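You operate a simulated robot arm through the tools that you are given. There is no shell and no other tool. Be economical: measure what you need, move in short steps, check, and stop when the job is done.

You are at the controls of a simulated robot arm. One attempt, no reset.

TASK
Swap the diffuser on the dryer for the nozzle, brushed clean first.
Fine: diffuser onto the nozzle rack's free post; fluff off the nozzle with the lint brush; brush back in caddy cell No. 3.
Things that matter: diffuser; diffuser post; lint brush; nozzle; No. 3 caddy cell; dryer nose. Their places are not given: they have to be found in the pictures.

Only the result counts: the job must be done as asked and must still hold three seconds after the hand-in. Knocking over, shifting, dropping, spilling or breaking anything else fails it.

THE ROBOT
A 6-joint arm with a two-finger parallel gripper, fixed in place. Base frame: the origin is at the foot of the arm, x ahead of it, y to its left, z up; the work surface is at about z = 7. Units: mm, degrees, N and s.
With the tool pointing down near the work surface it reaches from about 140 to 580 mm from the base axis. Its first joint turns from -66.0 to 66.0 degrees. Payload 2.1 kg.
The TCP is the grasp point between the finger pads, 30 mm short of the fingertips. In the tool frame z runs along the fingers and y along their closing line. Largest opening 94 mm; finger width 28, thickness 10; the body of the gripper, 50 by 96 mm, starts 55 mm behind the TCP.
Orientation is that of the tool frame in the base frame, as [roll, pitch, yaw] about the fixed x, y, z axes, in that order (R = Rz(yaw) Ry(pitch) Rx(roll)). With the fingers straight down and closing along the base's y, the tool's x points along the base's -x, its y along +y and its z along -z.

THE INTERFACE
- The arm moves only by the tool nudge_tool. Its argument "motion" is a list that holds one entry, the list of rows, each a list of 7 numbers: the shift along the base's x, y, z in units of 20 mm (1.0 is 20 mm), then the turn, a rotation vector about the base's x, y, z in units of 4 degrees (1.0 is 4 degrees), then the gripper command, from -1 (shut) to 1 (fully open), values between in proportion. In form: [[[dx, dy, dz, rx, ry, rz, gripper], ...]]. A call has 1 to 12 rows; each row shifts and turns the commanded pose from where the row before left it. A call with a number of a shift or a turn outside -1 to 1 is refused whole. A row lasts 0.2 s, in which the tool goes at most 50 mm and 8.6 degrees; a call with a longer step from one row to the next is refused whole, and so is a gripper value outside its range. A pose out of reach is approached as far as the arm can. The call stops where the force on the tool passes 40 N (or 10 N more than at its start, if that is more) or the arm is blocked; 0.2 s more then pass. The fingers move at their own pace (about 72 mm/s each) and stop on an object; they squeeze with about 33 N. The grip force told is the motor's: it shows also when the fingers shut on nothing. Time passes only in rows, and 0.2 s behind the last, so rows that do not move let the fingers close. The reply holds the time, the measured pose of the TCP, the force on the tool along the base axes, the opening and the grip force, in the units named above and with some noise.
- Cameras (640 x 400 px; columns grow to the right, rows downward): "scene" is fixed at [48.8, -357.5, 500.3]; the picture's right is [0.86, -0.51, 0.00], its down [-0.21, -0.36, -0.91] and it looks along [0.46, 0.78, -0.42] (base axes); focal length 245 px, centre (320, 200). "wrist" rides on the gripper at [-37, 0, -58] in the tool frame; the picture's right is [0.00, -1.00, 0.00], its down [0.97, 0.00, -0.24] and it looks along [0.24, 0.00, 0.97] (tool axes); focal length 218 px, centre (320, 200).
- get_image(camera): a new picture of that camera. The clock stands still meanwhile.
- probe_pixels(camera, pixels): for up to 12 pixels [column, row] of the newest picture of that camera ("zoom" is the newest enlarged one), the place [x, y, z] in the base frame of the surface seen there, good to about 2 mm. The clock stands still meanwhile.
- inspect(camera, box): a new picture of the part [left, top, right, bottom] of that camera's present view, enlarged. The clock stands still meanwhile.
- job_done(): hands the job in; it is judged then, once.

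Go step by step. Measure first, check grasps and placings, and put right what went wrong. The budget is 80 turns and 38 pictures, counting those below and the enlarged ones. Unless the task says otherwise, let go and move clear before handing in, and close with one line.

The tools are called after "Call:" as a command line: name --argument value ..., lists and objects as JSON in quotes. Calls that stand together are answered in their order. nudge_tool: Moves the arm, as the interface text tells. Its arguments: {"type":"object","properties":{"motion":{"type":"array"}},"required":["motion"]} The other tools are called the same way: get_image (camera) takes a picture; probe_pixels (camera, pixels) gives the place of the surface under pixels of a picture; inspect (camera, box) takes an enlarged picture of a part of a camera's view; job_done () hands the job in.

At the start:

```text
t: 0.0
tool_pos: [329.6, -74.0, 383.7]
orientation: [-179.9, 0.1, -180.0]
wrist_force: [-0.1, -0.2, -0.4]
opening: 94.2
grasp_force: 0.1
```

scene: 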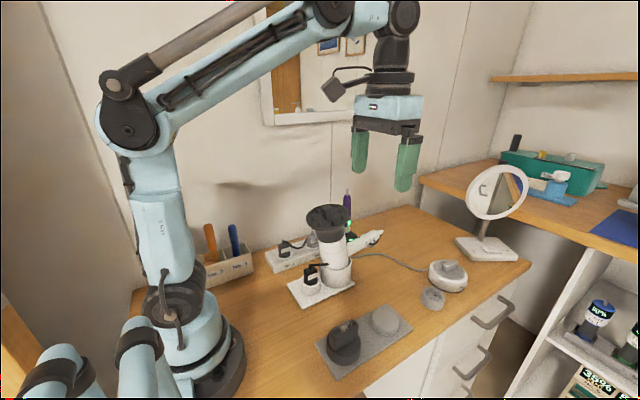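
wrist: 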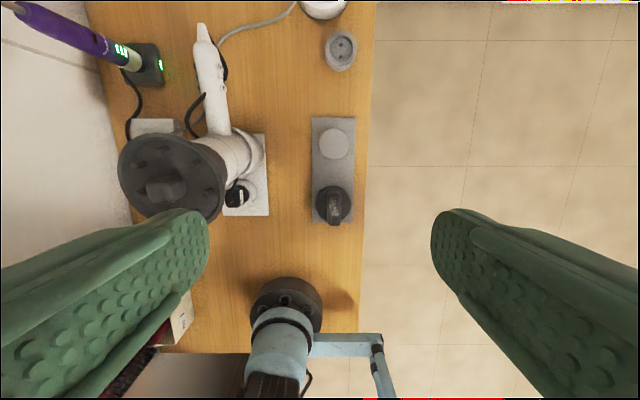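

The scene shows the dryer upright with the dark diffuser on top near (328,218), the rack with the nozzle near (345,340), and the caddy near (222,262). I'll enlarge these areas.

Call:
inspect --camera "scene" --box '[270, 180, 430, 300]'

Call:
inspect --camera "scene" --box '[300, 290, 430, 390]'

Call:
inspect --camera "scene" --box '[180, 210, 280, 300]'

```text
3.33 times, centred on (350, 240) of scene
```

zoom: 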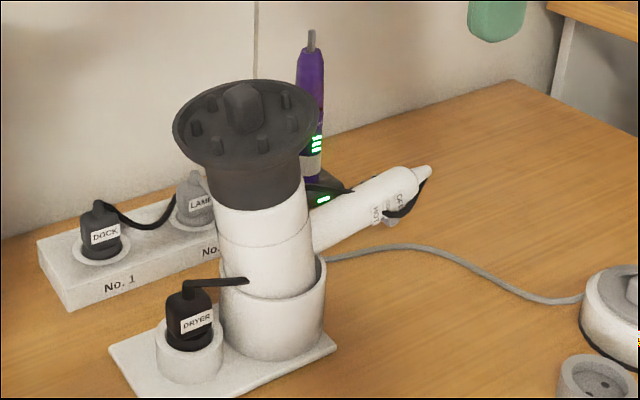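

```text
4.00 times, centred on (365, 340) of scene
```

zoom: 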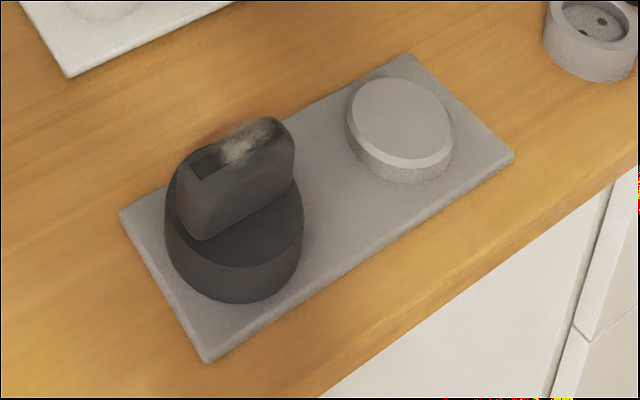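

```text
4.44 times, centred on (230, 255) of scene
```

zoom: 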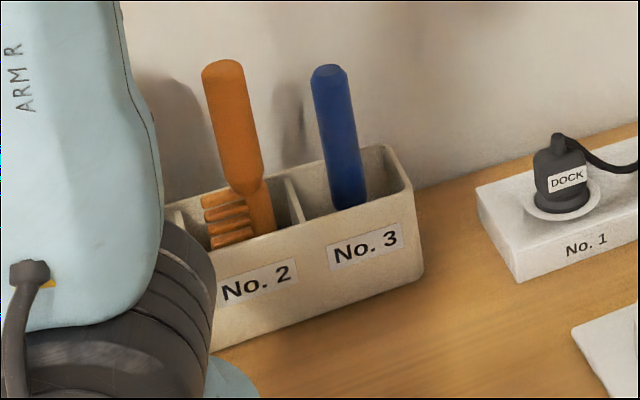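

The blue handle stands in cell No. 3 and the orange comb in No. 2; the fluff is on the nozzle's slot. Now I'll probe caddy points in the newest zoom, and scene points for the rest.

Call:
probe_pixels --camera "zoom" --pixels '[[328, 70], [335, 120], [348, 190], [385, 150], [412, 190], [285, 180], [304, 222], [422, 280], [225, 65], [330, 250], [235, 180], [400, 250]]'

Call:
probe_pixels --camera "scene" --pixels '[[330, 210], [313, 217], [349, 215], [330, 232], [335, 238], [335, 255], [385, 318], [378, 308], [385, 333], [360, 326], [345, 345], [325, 343]]'

Call:
probe_pixels --camera "wrist" --pixels '[[166, 190], [166, 150], [166, 205], [130, 175], [205, 175], [333, 143], [333, 130], [320, 143], [347, 143], [334, 210], [316, 120], [355, 220]]'

```text
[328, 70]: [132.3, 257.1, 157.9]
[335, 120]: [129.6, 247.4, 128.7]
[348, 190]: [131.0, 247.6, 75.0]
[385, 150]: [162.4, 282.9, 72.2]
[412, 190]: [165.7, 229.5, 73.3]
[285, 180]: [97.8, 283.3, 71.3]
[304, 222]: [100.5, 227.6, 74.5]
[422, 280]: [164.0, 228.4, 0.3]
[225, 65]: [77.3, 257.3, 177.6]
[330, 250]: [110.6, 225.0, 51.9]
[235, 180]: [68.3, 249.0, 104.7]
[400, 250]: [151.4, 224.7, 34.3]
```

```text
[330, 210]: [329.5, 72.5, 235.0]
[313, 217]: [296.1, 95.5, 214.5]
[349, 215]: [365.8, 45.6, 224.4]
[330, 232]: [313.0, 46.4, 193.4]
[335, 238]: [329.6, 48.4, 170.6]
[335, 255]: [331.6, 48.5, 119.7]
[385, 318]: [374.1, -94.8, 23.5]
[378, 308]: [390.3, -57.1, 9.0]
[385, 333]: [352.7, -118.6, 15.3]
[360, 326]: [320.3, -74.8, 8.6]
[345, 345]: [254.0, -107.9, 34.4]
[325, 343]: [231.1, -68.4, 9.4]
```

```text
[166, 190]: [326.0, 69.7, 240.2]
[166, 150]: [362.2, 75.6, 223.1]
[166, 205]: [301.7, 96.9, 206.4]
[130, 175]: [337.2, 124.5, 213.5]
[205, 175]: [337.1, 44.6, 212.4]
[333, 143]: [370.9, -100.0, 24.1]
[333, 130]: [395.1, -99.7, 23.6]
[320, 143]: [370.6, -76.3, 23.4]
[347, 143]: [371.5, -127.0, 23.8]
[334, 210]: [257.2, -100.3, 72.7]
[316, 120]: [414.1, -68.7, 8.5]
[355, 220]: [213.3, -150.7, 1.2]
```

Dryer nose axis is near (330,72) and the free post near (372,-101). I'll move over the diffuser for a close wrist view.

Call:
nudge_tool --motion '[[[0, 1, 0, 0, 0, 0, 1], [0, 1, 0, 0, 0, 0, 1], [0, 1, 0, 0, 0, 0, 1], [0, 1, 0, 0, 0, 0, 1], [0, 1, 0, 0, 0, 0, 1], [0, 1, 0, 0, 0, 0, 1], [0, 1, 0, 0, 0, 0, 1], [0, 0.3, 0, 0, 0, 0, 1], [0, 0, 0, 0, 0, 0, 1]]]'

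Call:
get_image --camera "wrist"

```text
t: 2.0
tool_pos: [328.0, 71.6, 384.6]
orientation: [-179.9, 0.2, -180.0]
wrist_force: [0.1, 0.3, 0.0]
opening: 94.0
grasp_force: 0.0
```

```text
32 pictures are left
```

wrist: 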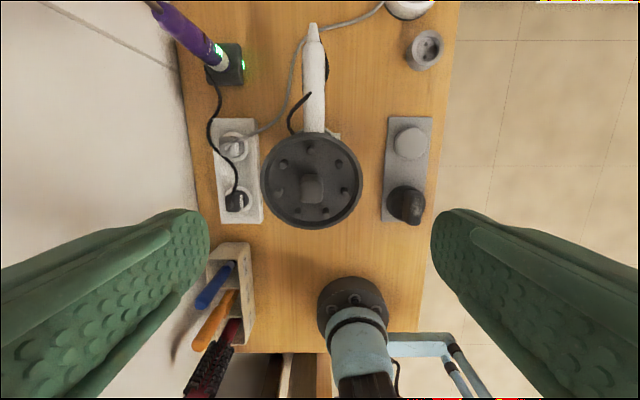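

The diffuser sits centred at about (311,180); the caddy has three tools (blue, orange, dark red). I'll enlarge both and probe.

Call:
inspect --camera "wrist" --box '[160, 230, 280, 400]'

Call:
inspect --camera "wrist" --box '[240, 110, 440, 240]'

Call:
probe_pixels --camera "zoom" --pixels '[[230, 250], [195, 250], [262, 250], [230, 220], [230, 275], [70, 240], [380, 240], [228, 80], [228, 380], [545, 110], [520, 290], [490, 110]]'

Call:
probe_pixels --camera "wrist" --pixels '[[312, 180], [303, 190], [321, 190], [262, 180], [360, 180], [312, 136], [312, 225], [410, 143], [395, 143], [427, 143], [410, 127], [410, 159]]'

```text
2.35 times, centred on (220, 315) of wrist
```

zoom: 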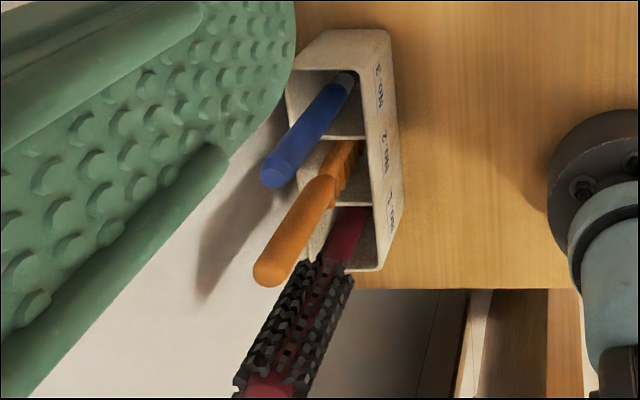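

```text
3.08 times, centred on (340, 175) of wrist
```

zoom: 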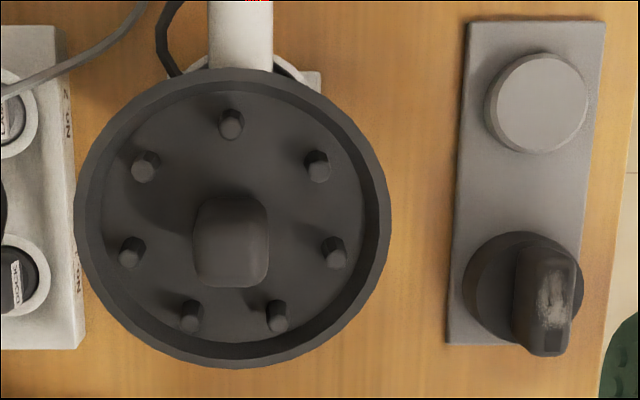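

```text
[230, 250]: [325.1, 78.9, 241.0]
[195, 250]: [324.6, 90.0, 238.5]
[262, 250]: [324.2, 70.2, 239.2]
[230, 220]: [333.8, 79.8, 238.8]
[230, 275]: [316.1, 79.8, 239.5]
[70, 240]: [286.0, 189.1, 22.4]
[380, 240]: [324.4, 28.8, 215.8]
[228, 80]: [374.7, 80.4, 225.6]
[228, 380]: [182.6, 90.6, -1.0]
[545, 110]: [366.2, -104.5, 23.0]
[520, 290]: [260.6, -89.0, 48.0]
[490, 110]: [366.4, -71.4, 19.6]
```

```text
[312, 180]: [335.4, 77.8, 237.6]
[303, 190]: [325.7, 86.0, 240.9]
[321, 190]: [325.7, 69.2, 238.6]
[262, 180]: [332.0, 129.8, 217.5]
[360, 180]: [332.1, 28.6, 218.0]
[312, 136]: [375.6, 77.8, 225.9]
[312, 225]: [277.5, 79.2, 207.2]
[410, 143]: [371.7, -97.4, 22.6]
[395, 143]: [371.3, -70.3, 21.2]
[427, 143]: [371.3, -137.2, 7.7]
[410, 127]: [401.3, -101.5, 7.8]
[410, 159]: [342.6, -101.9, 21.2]
```

Diffuser rim is Ø~101 (too wide), so I'll grip its central knob, axis about (327,79), top z≈240. I'll check pin heights and knob sides first.

Call:
probe_pixels --camera "zoom" --pixels '[[231, 117], [140, 157], [320, 155], [128, 243], [337, 243], [231, 160], [300, 215], [170, 280], [200, 278], [265, 278], [205, 205], [255, 205]]'

Call:
inspect --camera "scene" --box '[300, 195, 360, 235]'

```text
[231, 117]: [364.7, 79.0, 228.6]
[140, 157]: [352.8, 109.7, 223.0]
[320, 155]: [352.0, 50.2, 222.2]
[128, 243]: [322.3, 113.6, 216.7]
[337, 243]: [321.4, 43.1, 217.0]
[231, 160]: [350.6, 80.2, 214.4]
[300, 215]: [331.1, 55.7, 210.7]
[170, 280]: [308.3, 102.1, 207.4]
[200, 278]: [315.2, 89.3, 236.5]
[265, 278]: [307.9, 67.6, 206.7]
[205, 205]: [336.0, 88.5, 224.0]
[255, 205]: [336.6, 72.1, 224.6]
```

```text
10.00 times, centred on (330, 215) of scene
```

zoom: 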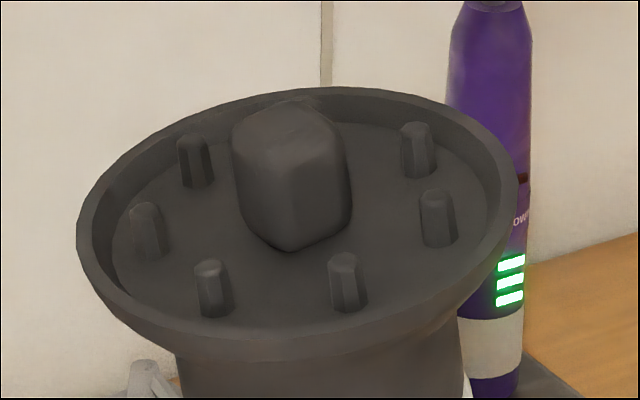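

The dish floor rises with x (z 207 at x=308 → 214 at x=350), so the nose axis leans ~10° toward -x. I'll measure the plane better.

Call:
probe_pixels --camera "zoom" --pixels '[[175, 240], [290, 275], [400, 250], [390, 205], [370, 140], [220, 180], [95, 205], [290, 342], [508, 190], [375, 98], [180, 128], [460, 270]]'

Call:
probe_pixels --camera "scene" --pixels '[[323, 235], [335, 236], [345, 234], [326, 248], [337, 250], [347, 248], [328, 262], [338, 264], [348, 262], [326, 240], [346, 242], [340, 280]]'

```text
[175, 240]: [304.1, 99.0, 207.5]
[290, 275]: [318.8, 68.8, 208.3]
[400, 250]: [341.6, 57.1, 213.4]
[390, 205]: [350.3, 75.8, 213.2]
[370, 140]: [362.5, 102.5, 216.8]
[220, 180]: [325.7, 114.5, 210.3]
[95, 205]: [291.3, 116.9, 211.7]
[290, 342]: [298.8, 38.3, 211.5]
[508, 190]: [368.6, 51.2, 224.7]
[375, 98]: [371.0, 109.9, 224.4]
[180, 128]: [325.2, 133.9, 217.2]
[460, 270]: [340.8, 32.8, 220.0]
```

```text
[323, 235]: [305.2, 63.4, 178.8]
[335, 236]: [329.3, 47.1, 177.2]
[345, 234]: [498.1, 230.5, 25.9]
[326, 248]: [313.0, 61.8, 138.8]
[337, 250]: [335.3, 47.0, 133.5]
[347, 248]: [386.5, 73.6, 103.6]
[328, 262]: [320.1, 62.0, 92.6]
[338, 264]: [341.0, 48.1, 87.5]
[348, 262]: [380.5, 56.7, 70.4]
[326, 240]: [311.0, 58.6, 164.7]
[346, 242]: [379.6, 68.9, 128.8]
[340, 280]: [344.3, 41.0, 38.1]
```

The tilt is 10° toward -x with no tilt in y; axis through about (328.7,79.3,211). I'll pre-align the tool to it, 60 mm above grasp, with a 36 mm opening.

Call:
nudge_tool --motion '[[[-0.16, 0.08, -0.8, 0, -0.5, 0, -0.2], [-0.16, 0.08, -0.8, 0, -0.5, 0, -0.2], [-0.16, 0.08, -0.8, 0, -0.5, 0, -0.2], [-0.16, 0.08, -0.8, 0, -0.5, 0, -0.2], [-0.16, 0.08, -0.8, 0, -0.5, 0, -0.2], [0, 0, 0, 0, 0, 0, -0.2], [0, 0, 0, 0, 0, 0, -0.2]]]'

Call:
inspect --camera "wrist" --box '[220, 100, 420, 240]'

```text
t: 3.6
tool_pos: [311.6, 81.0, 303.0]
orientation: [-179.9, 10.1, -180.0]
wrist_force: [-0.6, -0.2, -0.3]
opening: 37.4
grasp_force: 0.0
```

```text
2.86 times, centred on (320, 170) of wrist
```

zoom: 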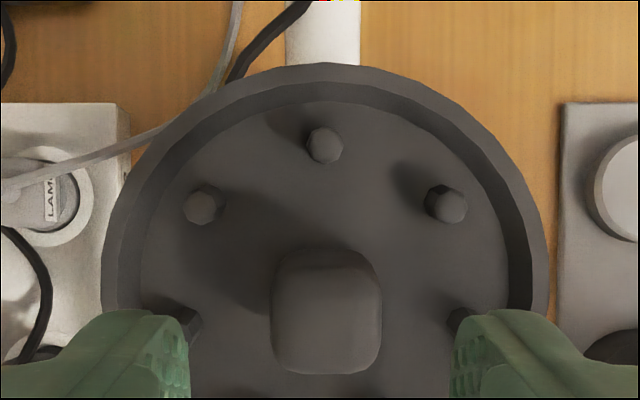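

Tool is tilted correctly; knob appears at zoom (327,310), about 1.5 mm to -y. Probing the knob for final alignment.

Call:
probe_pixels --camera "zoom" --pixels '[[325, 285], [325, 330], [325, 360], [280, 320], [375, 320], [325, 265], [325, 245], [325, 215], [240, 250], [420, 260], [325, 135], [325, 80]]'

```text
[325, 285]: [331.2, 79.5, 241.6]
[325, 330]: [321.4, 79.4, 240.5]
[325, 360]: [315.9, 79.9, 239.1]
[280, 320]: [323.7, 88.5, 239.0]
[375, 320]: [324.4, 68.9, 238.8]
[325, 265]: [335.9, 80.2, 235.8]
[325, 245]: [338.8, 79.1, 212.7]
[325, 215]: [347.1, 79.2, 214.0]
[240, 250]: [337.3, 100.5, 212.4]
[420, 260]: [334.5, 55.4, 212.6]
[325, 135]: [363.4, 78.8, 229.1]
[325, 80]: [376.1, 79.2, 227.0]
```

Knob centre is (325,79.2) at z 239. Descending along the axis to grasp depth.

Call:
nudge_tool --motion '[[[0.09, -0.09, 0, 0, 0, 0, -0.2], [0.127, 0, -0.72, 0, 0, 0, -0.2], [0.127, 0, -0.72, 0, 0, 0, -0.2], [0.127, 0, -0.72, 0, 0, 0, -0.2], [0.127, 0, -0.715, 0, 0, 0, -0.2], [0, 0, 0, 0, 0, 0, -0.2]]]'

```text
t: 5.0
tool_pos: [324.2, 79.5, 245.7]
orientation: [-179.9, 10.0, 179.9]
wrist_force: [-8.5, -0.5, 39.0]
opening: 37.3
grasp_force: 0.1
```

39 N upward: tips are on the side pins. Backing off, narrowing the opening, and going a little less deep.

Call:
nudge_tool --motion '[[[-0.07, 0, 0.4, 0, 0, 0, -0.2], [0, 0, 0, 0, 0, 0, -0.4], [0, 0, 0, 0, 0, 0, -0.4], [0.053, 0, -0.3, 0, 0, 0, -0.4], [0, 0, 0, 0, 0, 0, -0.4]]]'

```text
t: 6.2
tool_pos: [324.6, 80.1, 246.8]
orientation: [-179.9, 10.2, -179.9]
wrist_force: [-1.2, 0.4, 0.5]
opening: 28.2
grasp_force: 0.1
```

No contact now. Closing on the knob.

Call:
nudge_tool --motion '[[[0, 0, 0, 0, 0, 0, -1], [0, 0, 0, 0, 0, 0, -1], [0, 0, 0, 0, 0, 0, -1]]]'

```text
t: 7.0
tool_pos: [323.8, 79.1, 247.0]
orientation: [-179.9, 10.1, -180.0]
wrist_force: [0.7, 0.9, -0.8]
opening: 23.1
grasp_force: 32.7
```

Gripped at 23 mm. Pulling up along the axis, gently first.

Call:
nudge_tool --motion '[[[-0.035, 0, 0.2, 0, 0, 0, -1], [-0.035, 0, 0.2, 0, 0, 0, -1], [-0.035, 0, 0.2, 0, 0, 0, -1], [-0.035, 0, 0.2, 0, 0, 0, -1], [-0.035, 0, 0.2, 0, 0, 0, -1]]]'

Call:
inspect --camera "scene" --box '[270, 160, 430, 300]'

```text
t: 8.2
tool_pos: [321.0, 77.9, 267.2]
orientation: [-179.9, 10.1, -180.0]
wrist_force: [-0.8, 0.1, -0.2]
opening: 23.3
grasp_force: 32.8
```

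```text
2.86 times, centred on (350, 230) of scene
```

zoom: 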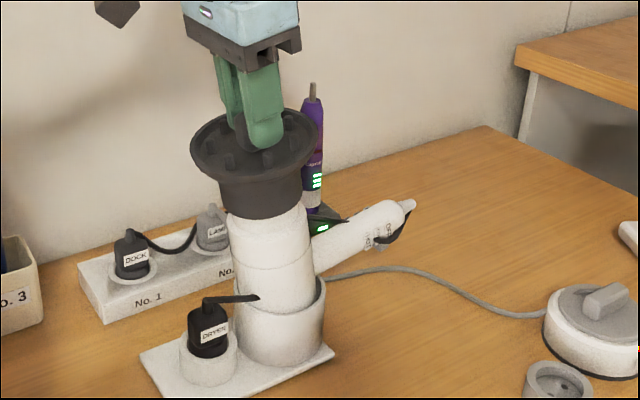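

The diffuser rose 20 mm and the dryer stayed. Continuing up along the axis.

Call:
nudge_tool --motion '[[[-0.106, 0, 0.6, 0, 0, 0, -1], [-0.106, 0, 0.6, 0, 0, 0, -1], [-0.106, 0, 0.6, 0, 0, 0, -1], [-0.106, 0, 0.6, 0, 0, 0, -1], [-0.106, 0, 0.6, 0, 0, 0, -1], [-0.106, 0, 0.6, 0, 0, 0, -1], [0, 0, 0, 0, 0, 0, -1]]]'

Call:
inspect --camera "scene" --box '[270, 120, 430, 300]'

Call:
probe_pixels --camera "zoom" --pixels '[[300, 180], [285, 195], [300, 200], [315, 195], [325, 185], [300, 190], [280, 190], [300, 210], [300, 230], [300, 170], [300, 160], [300, 150]]'

```text
t: 9.8
tool_pos: [307.7, 80.3, 340.5]
orientation: [-180.0, 10.2, 180.0]
wrist_force: [0.1, -0.3, -0.2]
opening: 22.8
grasp_force: 32.9
```

```text
2.22 times, centred on (350, 210) of scene
```

zoom: 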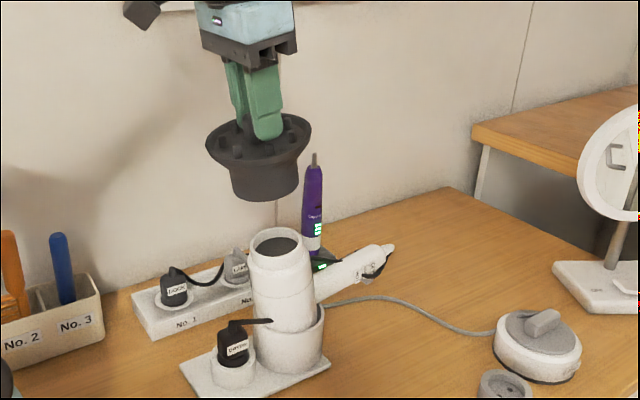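

```text
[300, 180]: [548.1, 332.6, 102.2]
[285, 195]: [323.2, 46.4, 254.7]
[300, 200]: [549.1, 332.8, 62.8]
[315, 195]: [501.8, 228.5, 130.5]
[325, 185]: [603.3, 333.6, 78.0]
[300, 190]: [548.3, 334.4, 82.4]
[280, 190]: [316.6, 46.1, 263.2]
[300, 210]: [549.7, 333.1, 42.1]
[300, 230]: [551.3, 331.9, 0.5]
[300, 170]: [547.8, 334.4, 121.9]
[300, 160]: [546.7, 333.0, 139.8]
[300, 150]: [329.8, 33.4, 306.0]
```

The diffuser is clear of the nose (nose rim at zoom (276,240)). Probing nose rim and diffuser bottom.

Call:
probe_pixels --camera "zoom" --pixels '[[264, 199], [264, 196], [245, 197], [235, 185], [264, 180], [252, 245], [276, 231], [299, 240], [276, 258], [276, 245], [276, 254], [276, 268]]'

```text
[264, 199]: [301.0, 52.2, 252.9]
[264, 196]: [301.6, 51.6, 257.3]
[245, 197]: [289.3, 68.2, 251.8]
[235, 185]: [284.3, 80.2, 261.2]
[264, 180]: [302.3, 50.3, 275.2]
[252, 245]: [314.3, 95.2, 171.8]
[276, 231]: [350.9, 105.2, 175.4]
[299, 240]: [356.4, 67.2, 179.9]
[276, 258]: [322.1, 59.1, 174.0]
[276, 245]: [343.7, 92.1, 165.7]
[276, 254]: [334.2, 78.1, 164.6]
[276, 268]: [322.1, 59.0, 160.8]
```

Nose rim centre ≈ (335,80,175.5); diffuser bottom is ~85 mm below TCP, with ~12 mm overlap. Now I'll measure the free post accurately.

Call:
inspect --camera "scene" --box '[310, 295, 420, 385]'

Call:
probe_pixels --camera "zoom" --pixels '[[435, 82], [435, 178], [378, 125], [492, 135], [435, 130], [400, 95], [475, 165], [300, 250], [415, 225], [165, 230], [245, 295], [310, 250]]'

```text
4.44 times, centred on (365, 340) of scene
```

zoom: 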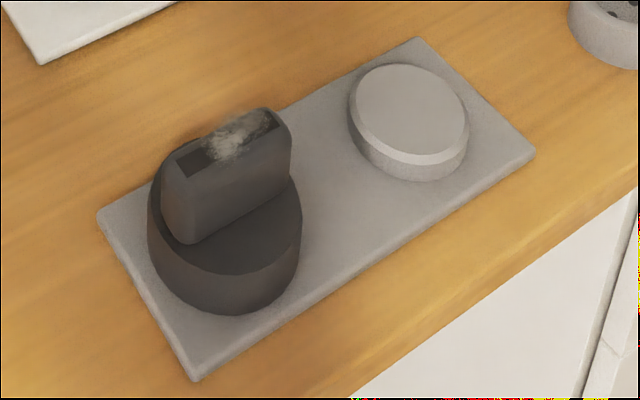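

```text
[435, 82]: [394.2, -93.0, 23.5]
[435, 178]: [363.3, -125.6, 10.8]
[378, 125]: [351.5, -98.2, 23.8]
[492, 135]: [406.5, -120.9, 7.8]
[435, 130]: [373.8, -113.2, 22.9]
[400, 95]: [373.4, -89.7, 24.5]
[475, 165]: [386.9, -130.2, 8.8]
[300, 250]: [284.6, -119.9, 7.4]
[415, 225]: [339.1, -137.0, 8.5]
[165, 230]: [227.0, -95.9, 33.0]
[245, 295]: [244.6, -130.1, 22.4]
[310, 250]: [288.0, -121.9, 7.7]
```

I'll probe the post's top rim around its edge (left 352, right 467, top 66, bottom 150), and the nozzle blade.

Call:
probe_pixels --camera "zoom" --pixels '[[355, 100], [410, 68], [380, 74], [462, 115], [445, 85], [420, 154], [375, 135], [458, 145], [205, 140], [268, 113], [190, 165], [285, 125]]'

```text
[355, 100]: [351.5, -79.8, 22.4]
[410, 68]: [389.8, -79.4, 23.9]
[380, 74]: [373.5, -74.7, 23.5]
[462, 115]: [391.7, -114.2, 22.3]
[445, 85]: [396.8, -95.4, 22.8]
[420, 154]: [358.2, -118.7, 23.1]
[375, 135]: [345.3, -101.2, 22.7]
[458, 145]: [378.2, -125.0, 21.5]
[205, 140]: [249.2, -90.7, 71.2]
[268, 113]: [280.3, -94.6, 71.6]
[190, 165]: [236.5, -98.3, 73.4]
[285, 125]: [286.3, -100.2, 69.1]
```

Post centre ≈ (371,-100), top z 23.5. Carrying the diffuser there, untilting on the way, stopping high.

Call:
nudge_tool --motion '[[[0, -0.5, 0, 0, 0, 0, -1], [0.35, -0.95, -0.5, 0, 0.3, 0, -1], [0.35, -0.95, -0.7, 0, 0.3, 0, -1], [0.35, -0.95, -0.7, 0, 0.3, 0, -1], [0.35, -0.95, -0.7, 0, 0.3, 0, -1], [0.35, -0.95, -0.7, 0, 0.3, 0, -1], [0.35, -0.95, -0.8, 0, 0.3, 0, -1], [0.35, -0.95, -0.8, 0, 0.3, 0, -1], [0.35, -0.95, -0.8, 0, 0.4, 0, -1], [0.365, -0.91, -0.8, 0, 0, 0, -1], [0, 0, 0, 0, 0, 0, -1], [0, 0, 0, 0, 0, 0, -1]]]'

Call:
get_image --camera "scene"

```text
t: 12.4
tool_pos: [369.8, -102.2, 209.5]
orientation: [-179.9, 0.1, 180.0]
wrist_force: [-1.0, 0.1, 0.0]
opening: 23.1
grasp_force: 33.2
```

```text
24 pictures are left
```

scene: 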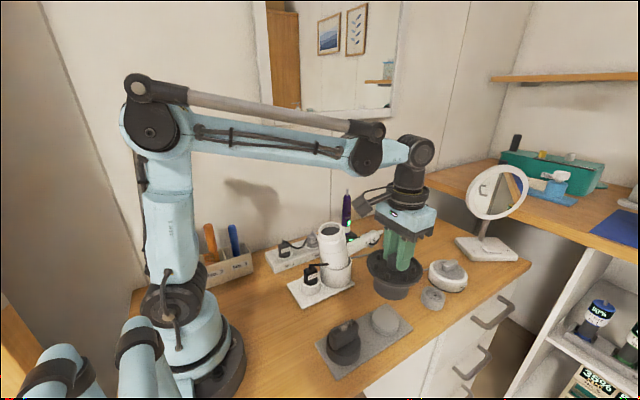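

Aligned roughly over the post at height. Lowering to ~20 mm above the post and re-reading.

Call:
nudge_tool --motion '[[[0.05, 0.05, -0.9, 0, 0, 0, -1], [0, 0, -0.9, 0, 0, 0, -1], [0, 0, -0.9, 0, 0, 0, -1], [0, 0, -0.9, 0, 0, 0, -1], [0, 0, 0, 0, 0, 0, -1], [0, 0, 0, 0, 0, 0, -1]]]'

Call:
inspect --camera "scene" --box '[310, 255, 450, 365]'

```text
t: 13.8
tool_pos: [374.0, -100.0, 138.9]
orientation: [180.0, 0.1, -180.0]
wrist_force: [0.1, 0.0, 0.2]
opening: 23.1
grasp_force: 32.7
```

```text
3.64 times, centred on (380, 310) of scene
```

zoom: 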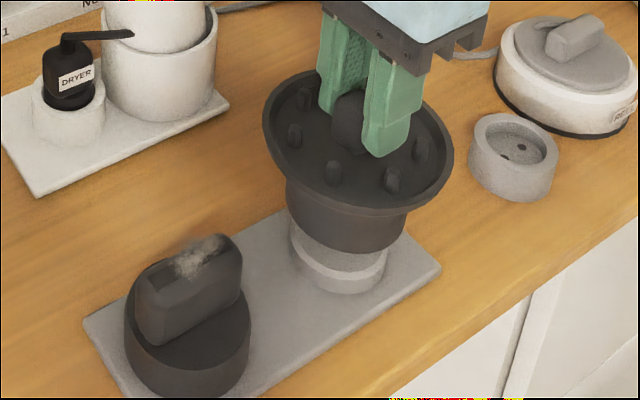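

Bottom rim is near z 53 above the post, centred within ~1 mm. Lowering gently and watching force.

Call:
nudge_tool --motion '[[[0, 0, -0.5, 0, 0, 0, -1], [0, 0, -0.5, 0, 0, 0, -1], [0, 0, -0.4, 0, 0, 0, -1], [0, 0, -0.2, 0, 0, 0, -1], [0, 0, -0.2, 0, 0, 0, -1], [0, 0, -0.1, 0, 0, 0, -1], [0, 0, 0, 0, 0, 0, -1]]]'

```text
t: 15.4
tool_pos: [371.8, -100.4, 99.5]
orientation: [-179.9, 0.0, 179.9]
wrist_force: [-0.6, 1.0, -1.0]
opening: 23.0
grasp_force: 33.4
```

It slid over the post top with no force (bottom ≈ z 15). Continuing to seat.

Call:
nudge_tool --motion '[[[0, 0, -0.1, 0, 0, 0, -1], [0, 0, -0.1, 0, 0, 0, -1], [0, 0, -0.05, 0, 0, 0, -1], [0, 0, 0, 0, 0, 0, -1]]]'

Call:
inspect --camera "scene" --box '[310, 255, 450, 365]'

```text
t: 16.4
tool_pos: [372.2, -101.2, 94.7]
orientation: [-179.9, 0.1, 180.0]
wrist_force: [-5.7, 1.2, 27.6]
opening: 23.4
grasp_force: 32.8
```

```text
3.64 times, centred on (380, 310) of scene
```

zoom: 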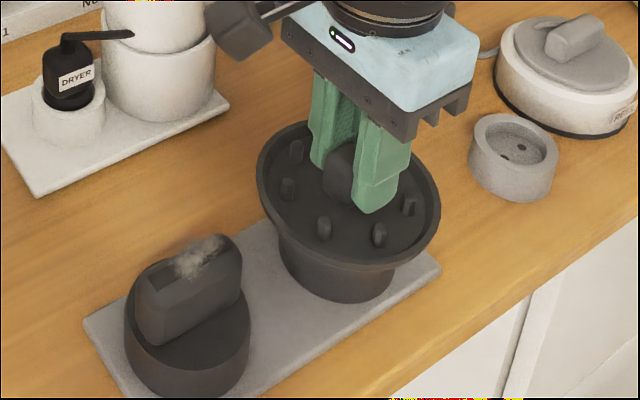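

It is seated (27 N, fully down in the picture). Releasing narrowly and rising, clear of the pins.

Call:
nudge_tool --motion '[[[0, 0, 0.1, 0, 0, 0, -1], [0, 0, 0, 0, 0, 0, -0.38], [0, 0, 0, 0, 0, 0, -0.38], [0, 0, 0.5, 0, 0, 0, -0.38], [0, 0, 1, 0, 0, 0, -0.38], [0, 0, 1, 0, 0, 0, -0.38], [0, 0, 1, 0, 0, 0, -0.38], [0, 0, 1, 0, 0, 0, -0.38], [0, 0, 1, 0, 0, 0, -0.3], [0, 0, 0, 0, 0, 0, -0.3]]]'

Call:
get_image --camera "wrist"

```text
t: 18.6
tool_pos: [374.4, -100.7, 207.8]
orientation: [-179.9, 0.1, -179.9]
wrist_force: [0.9, -0.8, 0.6]
opening: 32.9
grasp_force: 0.2
```

```text
21 pictures are left
```

wrist: 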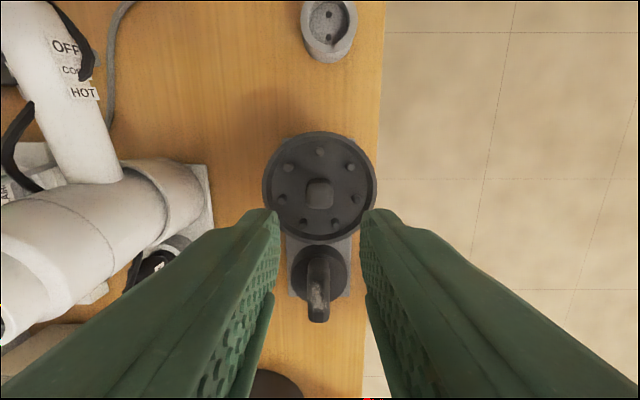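

The diffuser is seated on its post. Now heading for the blue brush in cell 3, axis about (132,257), top z 158; rising and traversing high.

Call:
nudge_tool --motion '[[[0, 0, 1, 0, 0, 0, -0.3], [-0.4, 0.6, 1, 0, 0, 0, -0.3], [-0.67, 1, 1, 0, 0, 0, 0], [-0.67, 1, 1, 0, 0, 0, 0], [-0.67, 1, 1, 0, 0, 0, 0], [-0.67, 1, 1, 0, 0, 0, 0.2], [-0.67, 1, 0, 0, 0, 0, 0.2], [-0.67, 1, 0, 0, 0, 0, 0.2], [-0.67, 1, 0, 0, 0, 0, 0.2], [-0.67, 1, 0, 0, 0, 0, 0.2], [-0.67, 1, 0, 0, 0, 0, 0.2], [-0.67, 1, 0, 0, 0, 0, 0.2]]]'

Call:
nudge_tool --motion '[[[-0.67, 1, 0, 0, 0, 0, 0.2], [-0.67, 1, 0, 0, 0, 0, 0.2], [-0.67, 1, 0, 0, 0, 0, 0.2], [-0.67, 1, 0, 0, 0, 0, 0.2], [-0.67, 0.5, 0, 0, 0, 0, 0.2], [0, 0, 0, 0, 0, 0, 0.2], [0, 0, 0, 0, 0, 0, 0.2]]]'

Call:
get_image --camera "wrist"

```text
t: 21.2
tool_pos: [229.5, 111.8, 326.0]
orientation: [-180.0, 0.1, -179.9]
wrist_force: [-0.1, -0.4, 0.2]
opening: 56.4
grasp_force: 0.1
```

```text
t: 22.8
tool_pos: [165.1, 202.4, 326.0]
orientation: [-179.9, 0.0, -180.0]
wrist_force: [-0.3, -0.2, 0.5]
opening: 56.6
grasp_force: 0.1
```

```text
20 pictures are left
```

wrist: 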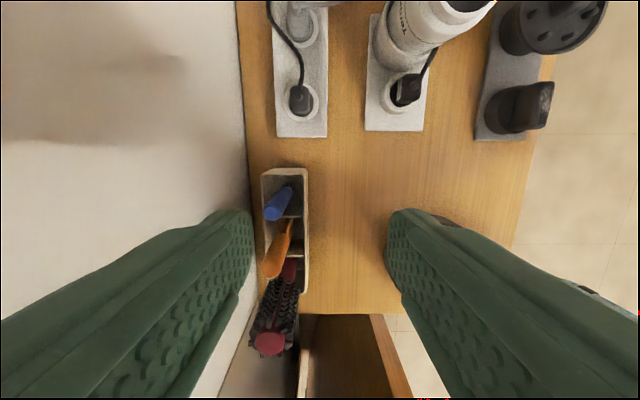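

The caddy is visible at (285,225). Enlarging it to see the blue brush and cell 3.

Call:
inspect --camera "wrist" --box '[235, 155, 335, 295]'

Call:
probe_pixels --camera "wrist" --pixels '[[271, 214], [285, 195], [280, 203], [268, 174], [303, 174], [265, 190], [296, 215], [262, 215], [306, 215], [285, 180], [298, 190], [274, 265]]'

```text
2.86 times, centred on (285, 225) of wrist
```

zoom: 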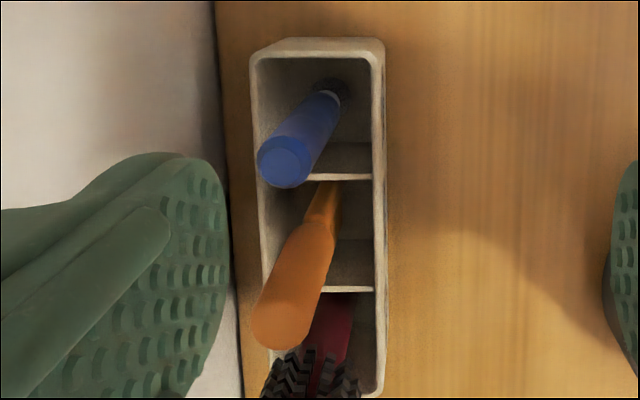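

```text
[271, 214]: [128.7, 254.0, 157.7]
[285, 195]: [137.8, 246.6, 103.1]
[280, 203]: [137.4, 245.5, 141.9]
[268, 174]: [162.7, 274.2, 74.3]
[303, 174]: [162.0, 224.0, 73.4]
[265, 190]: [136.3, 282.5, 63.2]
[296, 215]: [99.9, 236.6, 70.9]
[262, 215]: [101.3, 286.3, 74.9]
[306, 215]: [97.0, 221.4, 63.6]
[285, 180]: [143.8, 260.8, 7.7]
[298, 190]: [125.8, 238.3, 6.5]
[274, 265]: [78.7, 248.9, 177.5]
```

The blue brush is vertical with dark bristles at its lower end (zoom (330,88)). Probing handle outline for an exact axis.

Call:
probe_pixels --camera "zoom" --pixels '[[284, 163], [262, 163], [304, 163], [284, 142], [284, 183], [318, 108], [330, 88], [345, 90], [325, 80], [310, 88], [300, 125], [335, 100]]'

```text
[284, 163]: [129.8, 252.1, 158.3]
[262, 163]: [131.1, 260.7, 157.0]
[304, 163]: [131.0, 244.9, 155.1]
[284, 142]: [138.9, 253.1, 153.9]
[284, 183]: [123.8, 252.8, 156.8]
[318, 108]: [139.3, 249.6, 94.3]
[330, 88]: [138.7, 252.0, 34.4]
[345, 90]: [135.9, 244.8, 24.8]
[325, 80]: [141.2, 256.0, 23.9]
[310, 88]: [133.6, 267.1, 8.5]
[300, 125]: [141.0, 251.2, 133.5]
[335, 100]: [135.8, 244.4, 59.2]
```

Brush axis ≈ (130.5,253), Ø~18. Moving above it, then I'll lower to grasp at z≈122.

Call:
nudge_tool --motion '[[[-0.55, 0.85, 0, 0, 0, 0, 0], [-0.55, 0.85, -0.5, 0, 0, 0, 0], [-0.55, 0.85, -1, 0, 0, 0, 0], [0, 0, -1, 0, 0, 0, 0], [0, 0, -1, 0, 0, 0, 0], [0, 0, -1, 0, 0, 0, 0], [0, 0, -1, 0, 0, 0, 0], [0, 0, 0, 0, 0, 0, 0], [0, 0, 0, 0, 0, 0, 0]]]'

Call:
get_image --camera "wrist"

```text
t: 24.8
tool_pos: [132.7, 254.6, 217.8]
orientation: [-179.9, 0.0, 180.0]
wrist_force: [0.0, 0.1, -0.3]
opening: 47.2
grasp_force: 0.1
```

```text
18 pictures are left
```

wrist: 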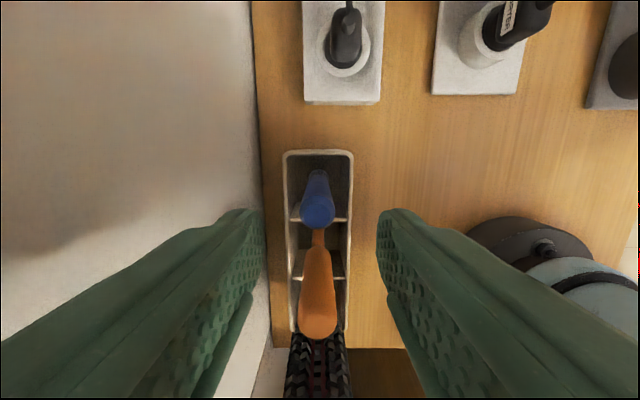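

The blue handle top at (318,210) is centred between the fingers in y. Quick probe to confirm x.

Call:
probe_pixels --camera "wrist" --pixels '[[318, 210], [318, 226], [318, 196], [303, 212], [332, 212], [318, 180], [318, 236], [290, 155], [348, 155], [340, 219], [300, 219], [318, 300]]'

```text
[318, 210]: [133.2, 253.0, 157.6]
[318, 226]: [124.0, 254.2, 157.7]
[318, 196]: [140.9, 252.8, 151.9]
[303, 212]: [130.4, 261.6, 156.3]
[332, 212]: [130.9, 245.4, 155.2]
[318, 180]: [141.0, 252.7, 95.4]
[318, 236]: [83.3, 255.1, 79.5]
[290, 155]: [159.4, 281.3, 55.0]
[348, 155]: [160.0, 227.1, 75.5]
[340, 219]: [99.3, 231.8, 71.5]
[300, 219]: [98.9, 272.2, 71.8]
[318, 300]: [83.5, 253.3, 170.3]
```

Axis (132,253.4) matches the tool. Descending to z≈122 and closing.

Call:
nudge_tool --motion '[[[0, -0.03, -1, 0, 0, 0, 0], [0, 0, -1, 0, 0, 0, 0], [0, 0, -1, 0, 0, 0, 0], [0, 0, -1, 0, 0, 0, 0], [0, 0, -0.8, 0, 0, 0, 0], [0, 0, 0, 0, 0, 0, 0], [0, 0, 0, 0, 0, 0, -1], [0, 0, 0, 0, 0, 0, -1], [0, 0, 0, 0, 0, 0, -1], [0, 0, 0, 0, 0, 0, -1]]]'

```text
t: 27.0
tool_pos: [131.9, 251.4, 121.3]
orientation: [-179.9, 0.0, -180.0]
wrist_force: [-0.3, 0.2, 0.4]
opening: 20.1
grasp_force: 33.2
```

Gripped at 20 mm. Lifting straight up out of the cell.

Call:
nudge_tool --motion '[[[0, 0, 0.5, 0, 0, 0, -1], [0, 0, 1, 0, 0, 0, -1], [0, 0, 1, 0, 0, 0, -1], [0, 0, 1, 0, 0, 0, -1], [0, 0, 1, 0, 0, 0, -1], [0, 0, 1, 0, 0, 0, -1], [0, 0, 1, 0, 0, 0, -1], [0, 0, 0, 0, 0, 0, -1]]]'

Call:
get_image --camera "scene"

```text
t: 28.8
tool_pos: [131.1, 251.5, 251.9]
orientation: [-179.9, 0.1, -180.0]
wrist_force: [-0.5, 0.7, -0.8]
opening: 20.1
grasp_force: 32.6
```

```text
17 pictures are left
```

scene: 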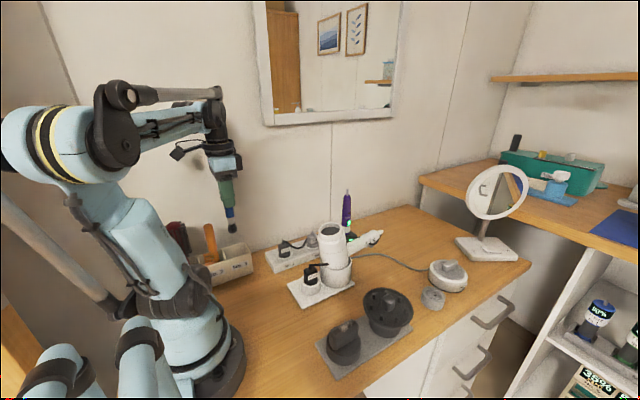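

Brush is out; its bristle end is near (231,228). Enlarging to measure the bristle length.

Call:
inspect --camera "scene" --box '[200, 150, 270, 240]'

Call:
probe_pixels --camera "scene" --pixels '[[231, 214], [231, 221], [232, 225], [232, 229], [232, 231], [229, 228], [235, 228], [228, 195]]'

```text
4.44 times, centred on (235, 195) of scene
```

zoom: 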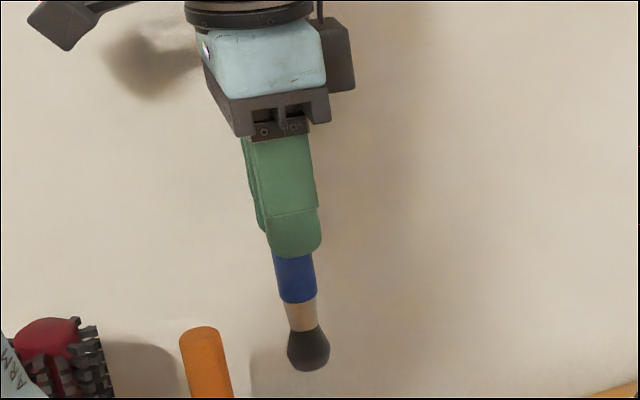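

```text
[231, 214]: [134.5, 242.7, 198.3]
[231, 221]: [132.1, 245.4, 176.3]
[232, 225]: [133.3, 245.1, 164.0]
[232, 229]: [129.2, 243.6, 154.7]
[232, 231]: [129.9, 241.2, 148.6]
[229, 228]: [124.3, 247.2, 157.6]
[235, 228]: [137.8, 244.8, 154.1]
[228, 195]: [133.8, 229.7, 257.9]
```

Bristle tip ≈ 108 mm below TCP. Traversing to above the nozzle at (262,-100).

Call:
nudge_tool --motion '[[[0.2, -0.7, 0, 0, 0, 0, -1], [0.37, -0.98, 0, 0, 0, 0, -1], [0.37, -0.98, 0, 0, 0, 0, -1], [0.37, -0.98, 0, 0, 0, 0, -1], [0.37, -0.98, 0, 0, 0, 0, -1], [0.37, -0.98, 0, 0, 0, 0, -1], [0.37, -0.98, 0, 0, 0, 0, -1], [0.37, -0.98, 0, 0, 0, 0, -1], [0.37, -0.98, 0, 0, 0, 0, -1], [0.37, -0.98, 0, 0, 0, 0, -1], [0.37, -0.98, 0, 0, 0, 0, -1], [0.37, -0.98, 0, 0, 0, 0, -1]]]'

Call:
nudge_tool --motion '[[[0.37, -0.98, 0, 0, 0, 0, -1], [0.37, -0.98, 0, 0, 0, 0, -1], [0.37, -0.98, 0, 0, 0, 0, -1], [0.37, -0.98, 0, 0, 0, 0, -1], [0.37, -0.98, 0, 0, 0, 0, -1], [0.37, -0.98, 0, 0, 0, 0, -1], [0.2, -0.3, 0, 0, 0, 0, -1], [0, 0, 0, 0, 0, 0, -1], [0, 0, 0, 0, 0, 0, -1]]]'

Call:
inspect --camera "scene" --box '[300, 290, 390, 390]'

```text
t: 31.4
tool_pos: [216.5, 21.6, 250.2]
orientation: [-180.0, 0.0, -180.0]
wrist_force: [0.2, 0.0, -0.3]
opening: 20.3
grasp_force: 33.1
```

```text
t: 33.4
tool_pos: [265.2, -101.3, 250.7]
orientation: [-179.9, 0.0, -180.0]
wrist_force: [0.1, -0.8, -0.8]
opening: 20.1
grasp_force: 33.2
```

```text
4.00 times, centred on (345, 340) of scene
```

zoom: 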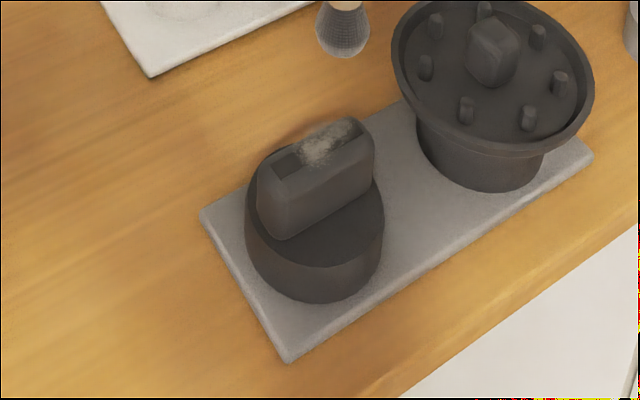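

Call:
probe_pixels --camera "zoom" --pixels '[[344, 57], [330, 52], [262, 178], [275, 188], [300, 150], [320, 150], [340, 133], [355, 121], [372, 145], [270, 158], [345, 118], [315, 235]]'

```text
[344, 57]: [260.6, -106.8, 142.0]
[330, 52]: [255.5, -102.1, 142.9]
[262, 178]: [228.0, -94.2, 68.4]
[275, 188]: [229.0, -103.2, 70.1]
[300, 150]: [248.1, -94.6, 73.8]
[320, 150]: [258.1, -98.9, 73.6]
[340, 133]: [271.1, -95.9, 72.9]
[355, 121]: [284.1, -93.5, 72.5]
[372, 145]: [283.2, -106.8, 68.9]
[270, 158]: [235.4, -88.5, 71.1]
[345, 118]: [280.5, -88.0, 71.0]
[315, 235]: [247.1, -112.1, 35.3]
```

Fluff lies at x≈246–286, y≈-97, z≈73; bristle tip is 109 mm below TCP. Lowering over the slot's clean -x end first, to about 8 mm above it.

Call:
nudge_tool --motion '[[[-0.5, 0.1, 0, 0, 0, 0, -1], [-0.5, 0.1, 0, 0, 0, 0, -1], [-0.5, 0, -0.6, 0, 0, 0, -1], [0, 0, -1, 0, 0, 0, -1], [0, 0, -1, 0, 0, 0, -1], [0, 0, -0.5, 0, 0, 0, -1], [0, 0, 0, 0, 0, 0, -1], [0, 0, 0, 0, 0, 0, -1]]]'

Call:
nudge_tool --motion '[[[0, 0, -0.2, 0, 0, 0, -1], [0, 0, -0.2, 0, 0, 0, -1], [0, 0, -0.1, 0, 0, 0, -1], [0, 0, 0, 0, 0, 0, -1]]]'

Call:
inspect --camera "scene" --box '[300, 260, 390, 370]'

```text
t: 35.2
tool_pos: [235.6, -97.0, 187.8]
orientation: [-180.0, 0.1, 179.9]
wrist_force: [0.0, 0.1, -1.6]
opening: 20.1
grasp_force: 32.7
```

```text
t: 36.2
tool_pos: [236.1, -96.4, 179.2]
orientation: [-179.9, 0.0, -180.0]
wrist_force: [-1.0, 2.1, 28.9]
opening: 20.2
grasp_force: 33.2
```

```text
3.64 times, centred on (345, 315) of scene
```

zoom: 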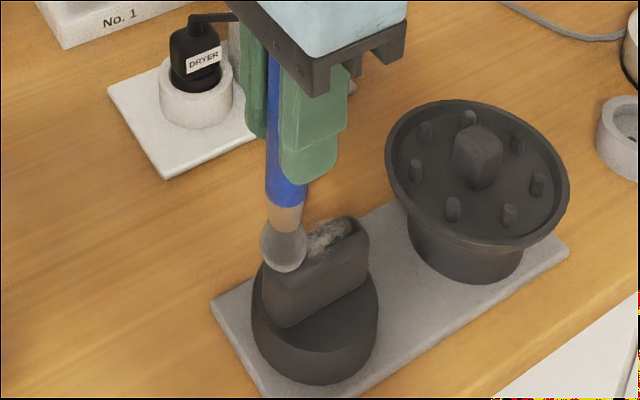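

Contact is firm (29 N). Easing up 1.5 mm and stroking along +x over the fluff.

Call:
nudge_tool --motion '[[[0, 0, 0.06, 0, 0, 0, -1], [0.3, -0.02, 0, 0, 0, 0, -1], [0.3, -0.02, 0, 0, 0, 0, -1], [0.3, 0, 0, 0, 0, 0, -1], [0.3, 0, 0, 0, 0, 0, -1], [0.3, 0, 0, 0, 0, 0, -1], [0.3, 0, 0, 0, 0, 0, -1], [0.3, 0, 0, 0, 0, 0, -1], [0.3, 0, 0, 0, 0, 0, -1], [0.3, 0, 0, 0, 0, 0, -1]]]'

Call:
inspect --camera "scene" --box '[300, 260, 390, 370]'

```text
t: 38.4
tool_pos: [289.0, -98.7, 180.6]
orientation: [-179.9, 0.1, -180.0]
wrist_force: [0.7, 0.3, -0.1]
opening: 20.4
grasp_force: 33.4
```

```text
3.64 times, centred on (345, 315) of scene
```

zoom: 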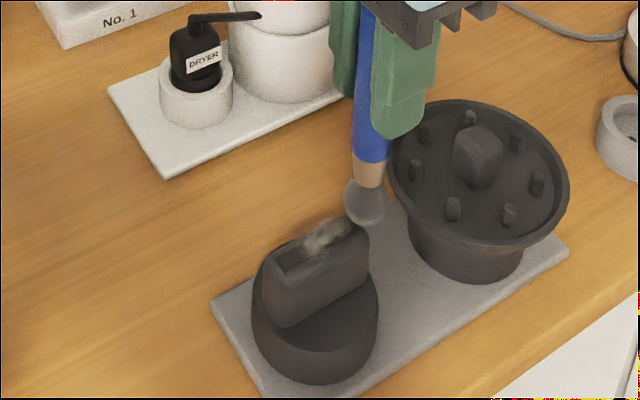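

The fluff looks thinner but not gone. More strokes with slightly more pressure, back and forth.

Call:
nudge_tool --motion '[[[-0.5, 0, 0, 0, 0, 0, -1], [0, 0, -0.06, 0, 0, 0, -1], [-0.4, 0, 0, 0, 0, 0, -1], [-0.4, 0, 0, 0, 0, 0, -1], [-0.4, 0, 0, 0, 0, 0, -1], [-0.4, 0, 0, 0, 0, 0, -1], [-0.4, 0, 0, 0, 0, 0, -1], [0, 0, 0, 0, 0, 0, -1]]]'

Call:
nudge_tool --motion '[[[0.4, 0, 0, 0, 0, 0, -1], [0.4, 0, 0, 0, 0, 0, -1], [0.4, 0, 0, 0, 0, 0, -1], [0.4, 0, 0, 0, 0, 0, -1], [0.4, 0, 0, 0, 0, 0, -1], [0.4, 0, 0, 0, 0, 0, -1], [0.4, 0, 0, 0, 0, 0, -1], [0, 0, 0, 0, 0, 0, -1]]]'

Call:
inspect --camera "scene" --box '[300, 260, 390, 370]'

```text
t: 40.2
tool_pos: [239.6, -97.6, 178.6]
orientation: [-179.9, 0.1, 179.9]
wrist_force: [2.0, 0.2, 7.1]
opening: 20.4
grasp_force: 32.9
```

```text
t: 42.0
tool_pos: [295.0, -98.3, 179.8]
orientation: [-179.9, 0.1, 180.0]
wrist_force: [0.0, -1.1, -0.5]
opening: 20.3
grasp_force: 33.0
```

```text
3.64 times, centred on (345, 315) of scene
```

zoom: 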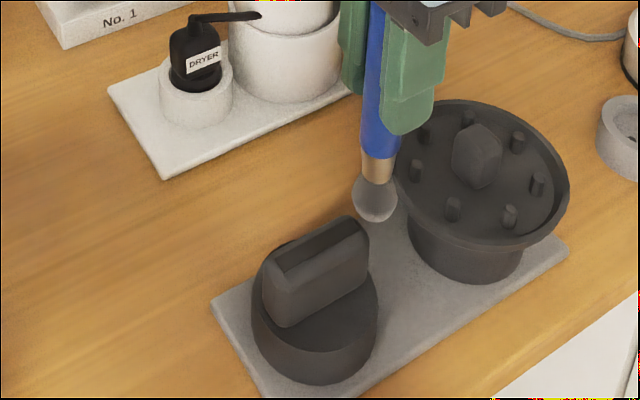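

The fluff is gone. Raising the brush and returning to cell 3.

Call:
nudge_tool --motion '[[[0, 0, 0.8, 0, 0, 0, -1], [0, 0, 1, 0, 0, 0, -1], [0, 0, 1, 0, 0, 0, -1], [-0.45, 0.97, 0.8, 0, 0, 0, -1], [-0.45, 0.97, 0.2, 0, 0, 0, -1], [-0.45, 0.97, 0, 0, 0, 0, -1], [-0.45, 0.97, 0, 0, 0, 0, -1], [-0.45, 0.97, 0, 0, 0, 0, -1], [-0.45, 0.97, 0, 0, 0, 0, -1], [-0.45, 0.97, 0, 0, 0, 0, -1], [-0.45, 0.97, 0, 0, 0, 0, -1], [-0.45, 0.97, 0, 0, 0, 0, -1]]]'

Call:
nudge_tool --motion '[[[-0.45, 0.97, 0, 0, 0, 0, -1], [-0.45, 0.97, 0, 0, 0, 0, -1], [-0.45, 0.97, 0, 0, 0, 0, -1], [-0.45, 0.97, 0, 0, 0, 0, -1], [-0.45, 0.97, 0, 0, 0, 0, -1], [-0.45, 0.97, 0, 0, 0, 0, -1], [-0.45, 0.97, 0, 0, 0, 0, -1], [-0.45, 0.97, 0, 0, 0, 0, -1], [-0.45, 0.97, 0, 0, 0, 0, -1], [0, 0, 0, 0, 0, 0, -1], [0, 0, 0, 0, 0, 0, -1]]]'

```text
t: 44.6
tool_pos: [213.7, 78.5, 254.5]
orientation: [-179.8, 0.1, -180.0]
wrist_force: [-0.4, -0.6, -0.2]
opening: 20.4
grasp_force: 32.4
```

```text
t: 47.0
tool_pos: [135.7, 252.1, 254.1]
orientation: [-179.8, 0.2, -180.0]
wrist_force: [0.6, 0.0, 0.3]
opening: 20.2
grasp_force: 33.3
```

Over cell 3. Lowering the brush, slowly at the end.

Call:
nudge_tool --motion '[[[-0.15, 0.03, -0.5, 0, 0, 0, -1], [0, 0, -1, 0, 0, 0, -1], [0, 0, -1, 0, 0, 0, -1], [0, 0, -1, 0, 0, 0, -1], [0, 0, -1, 0, 0, 0, -1], [0, 0, -1, 0, 0, 0, -1], [0, 0, -0.6, 0, 0, 0, -1], [0, 0, -0.2, 0, 0, 0, -1], [0, 0, -0.1, 0, 0, 0, -1], [0, 0, 0, 0, 0, 0, -1]]]'

```text
t: 49.2
tool_pos: [130.0, 251.9, 127.2]
orientation: [-180.0, 0.1, 180.0]
wrist_force: [0.4, 0.6, 0.2]
opening: 20.2
grasp_force: 33.2
```

Still free at 127. Lowering gently to the floor.

Call:
nudge_tool --motion '[[[0.05, 0, -0.1, 0, 0, 0, -1], [0, 0, -0.1, 0, 0, 0, -1], [0, 0, -0.1, 0, 0, 0, -1], [0, 0, 0, 0, 0, 0, -1]]]'

```text
t: 50.2
tool_pos: [130.1, 252.2, 120.7]
orientation: [-179.9, 0.1, 180.0]
wrist_force: [0.5, -0.7, -0.2]
opening: 20.0
grasp_force: 33.4
```

Call:
nudge_tool --motion '[[[0, 0, -0.1, 0, 0, 0, -1], [0, 0, -0.05, 0, 0, 0, -1], [0, 0, 0, 0, 0, 0, -1]]]'

Call:
inspect --camera "scene" --box '[180, 190, 280, 300]'

```text
t: 51.0
tool_pos: [132.2, 250.7, 118.4]
orientation: [-179.8, 0.1, 180.0]
wrist_force: [0.7, -0.5, 0.1]
opening: 20.2
grasp_force: 33.2
```

```text
3.64 times, centred on (230, 245) of scene
```

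zoom: 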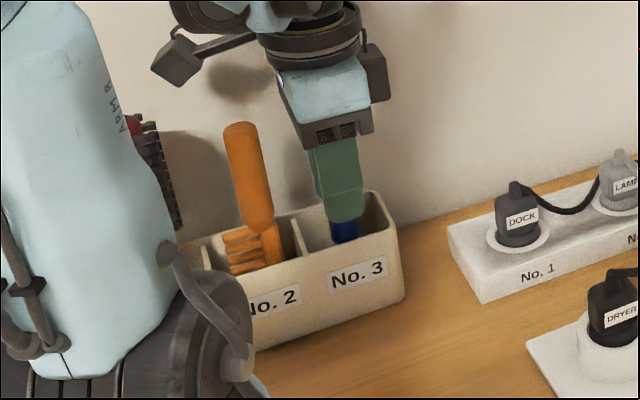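

The brush is inside cell 3 but hasn't touched bottom; continuing in small steps.

Call:
nudge_tool --motion '[[[0, 0.03, -0.1, 0, 0, 0, -1], [0, 0, -0.1, 0, 0, 0, -1], [0, 0, -0.1, 0, 0, 0, -1], [0, 0, 0, 0, 0, 0, -1]]]'

```text
t: 52.0
tool_pos: [131.5, 253.5, 111.7]
orientation: [-179.9, 0.1, 180.0]
wrist_force: [-1.0, -0.6, 28.1]
opening: 20.5
grasp_force: 32.5
```

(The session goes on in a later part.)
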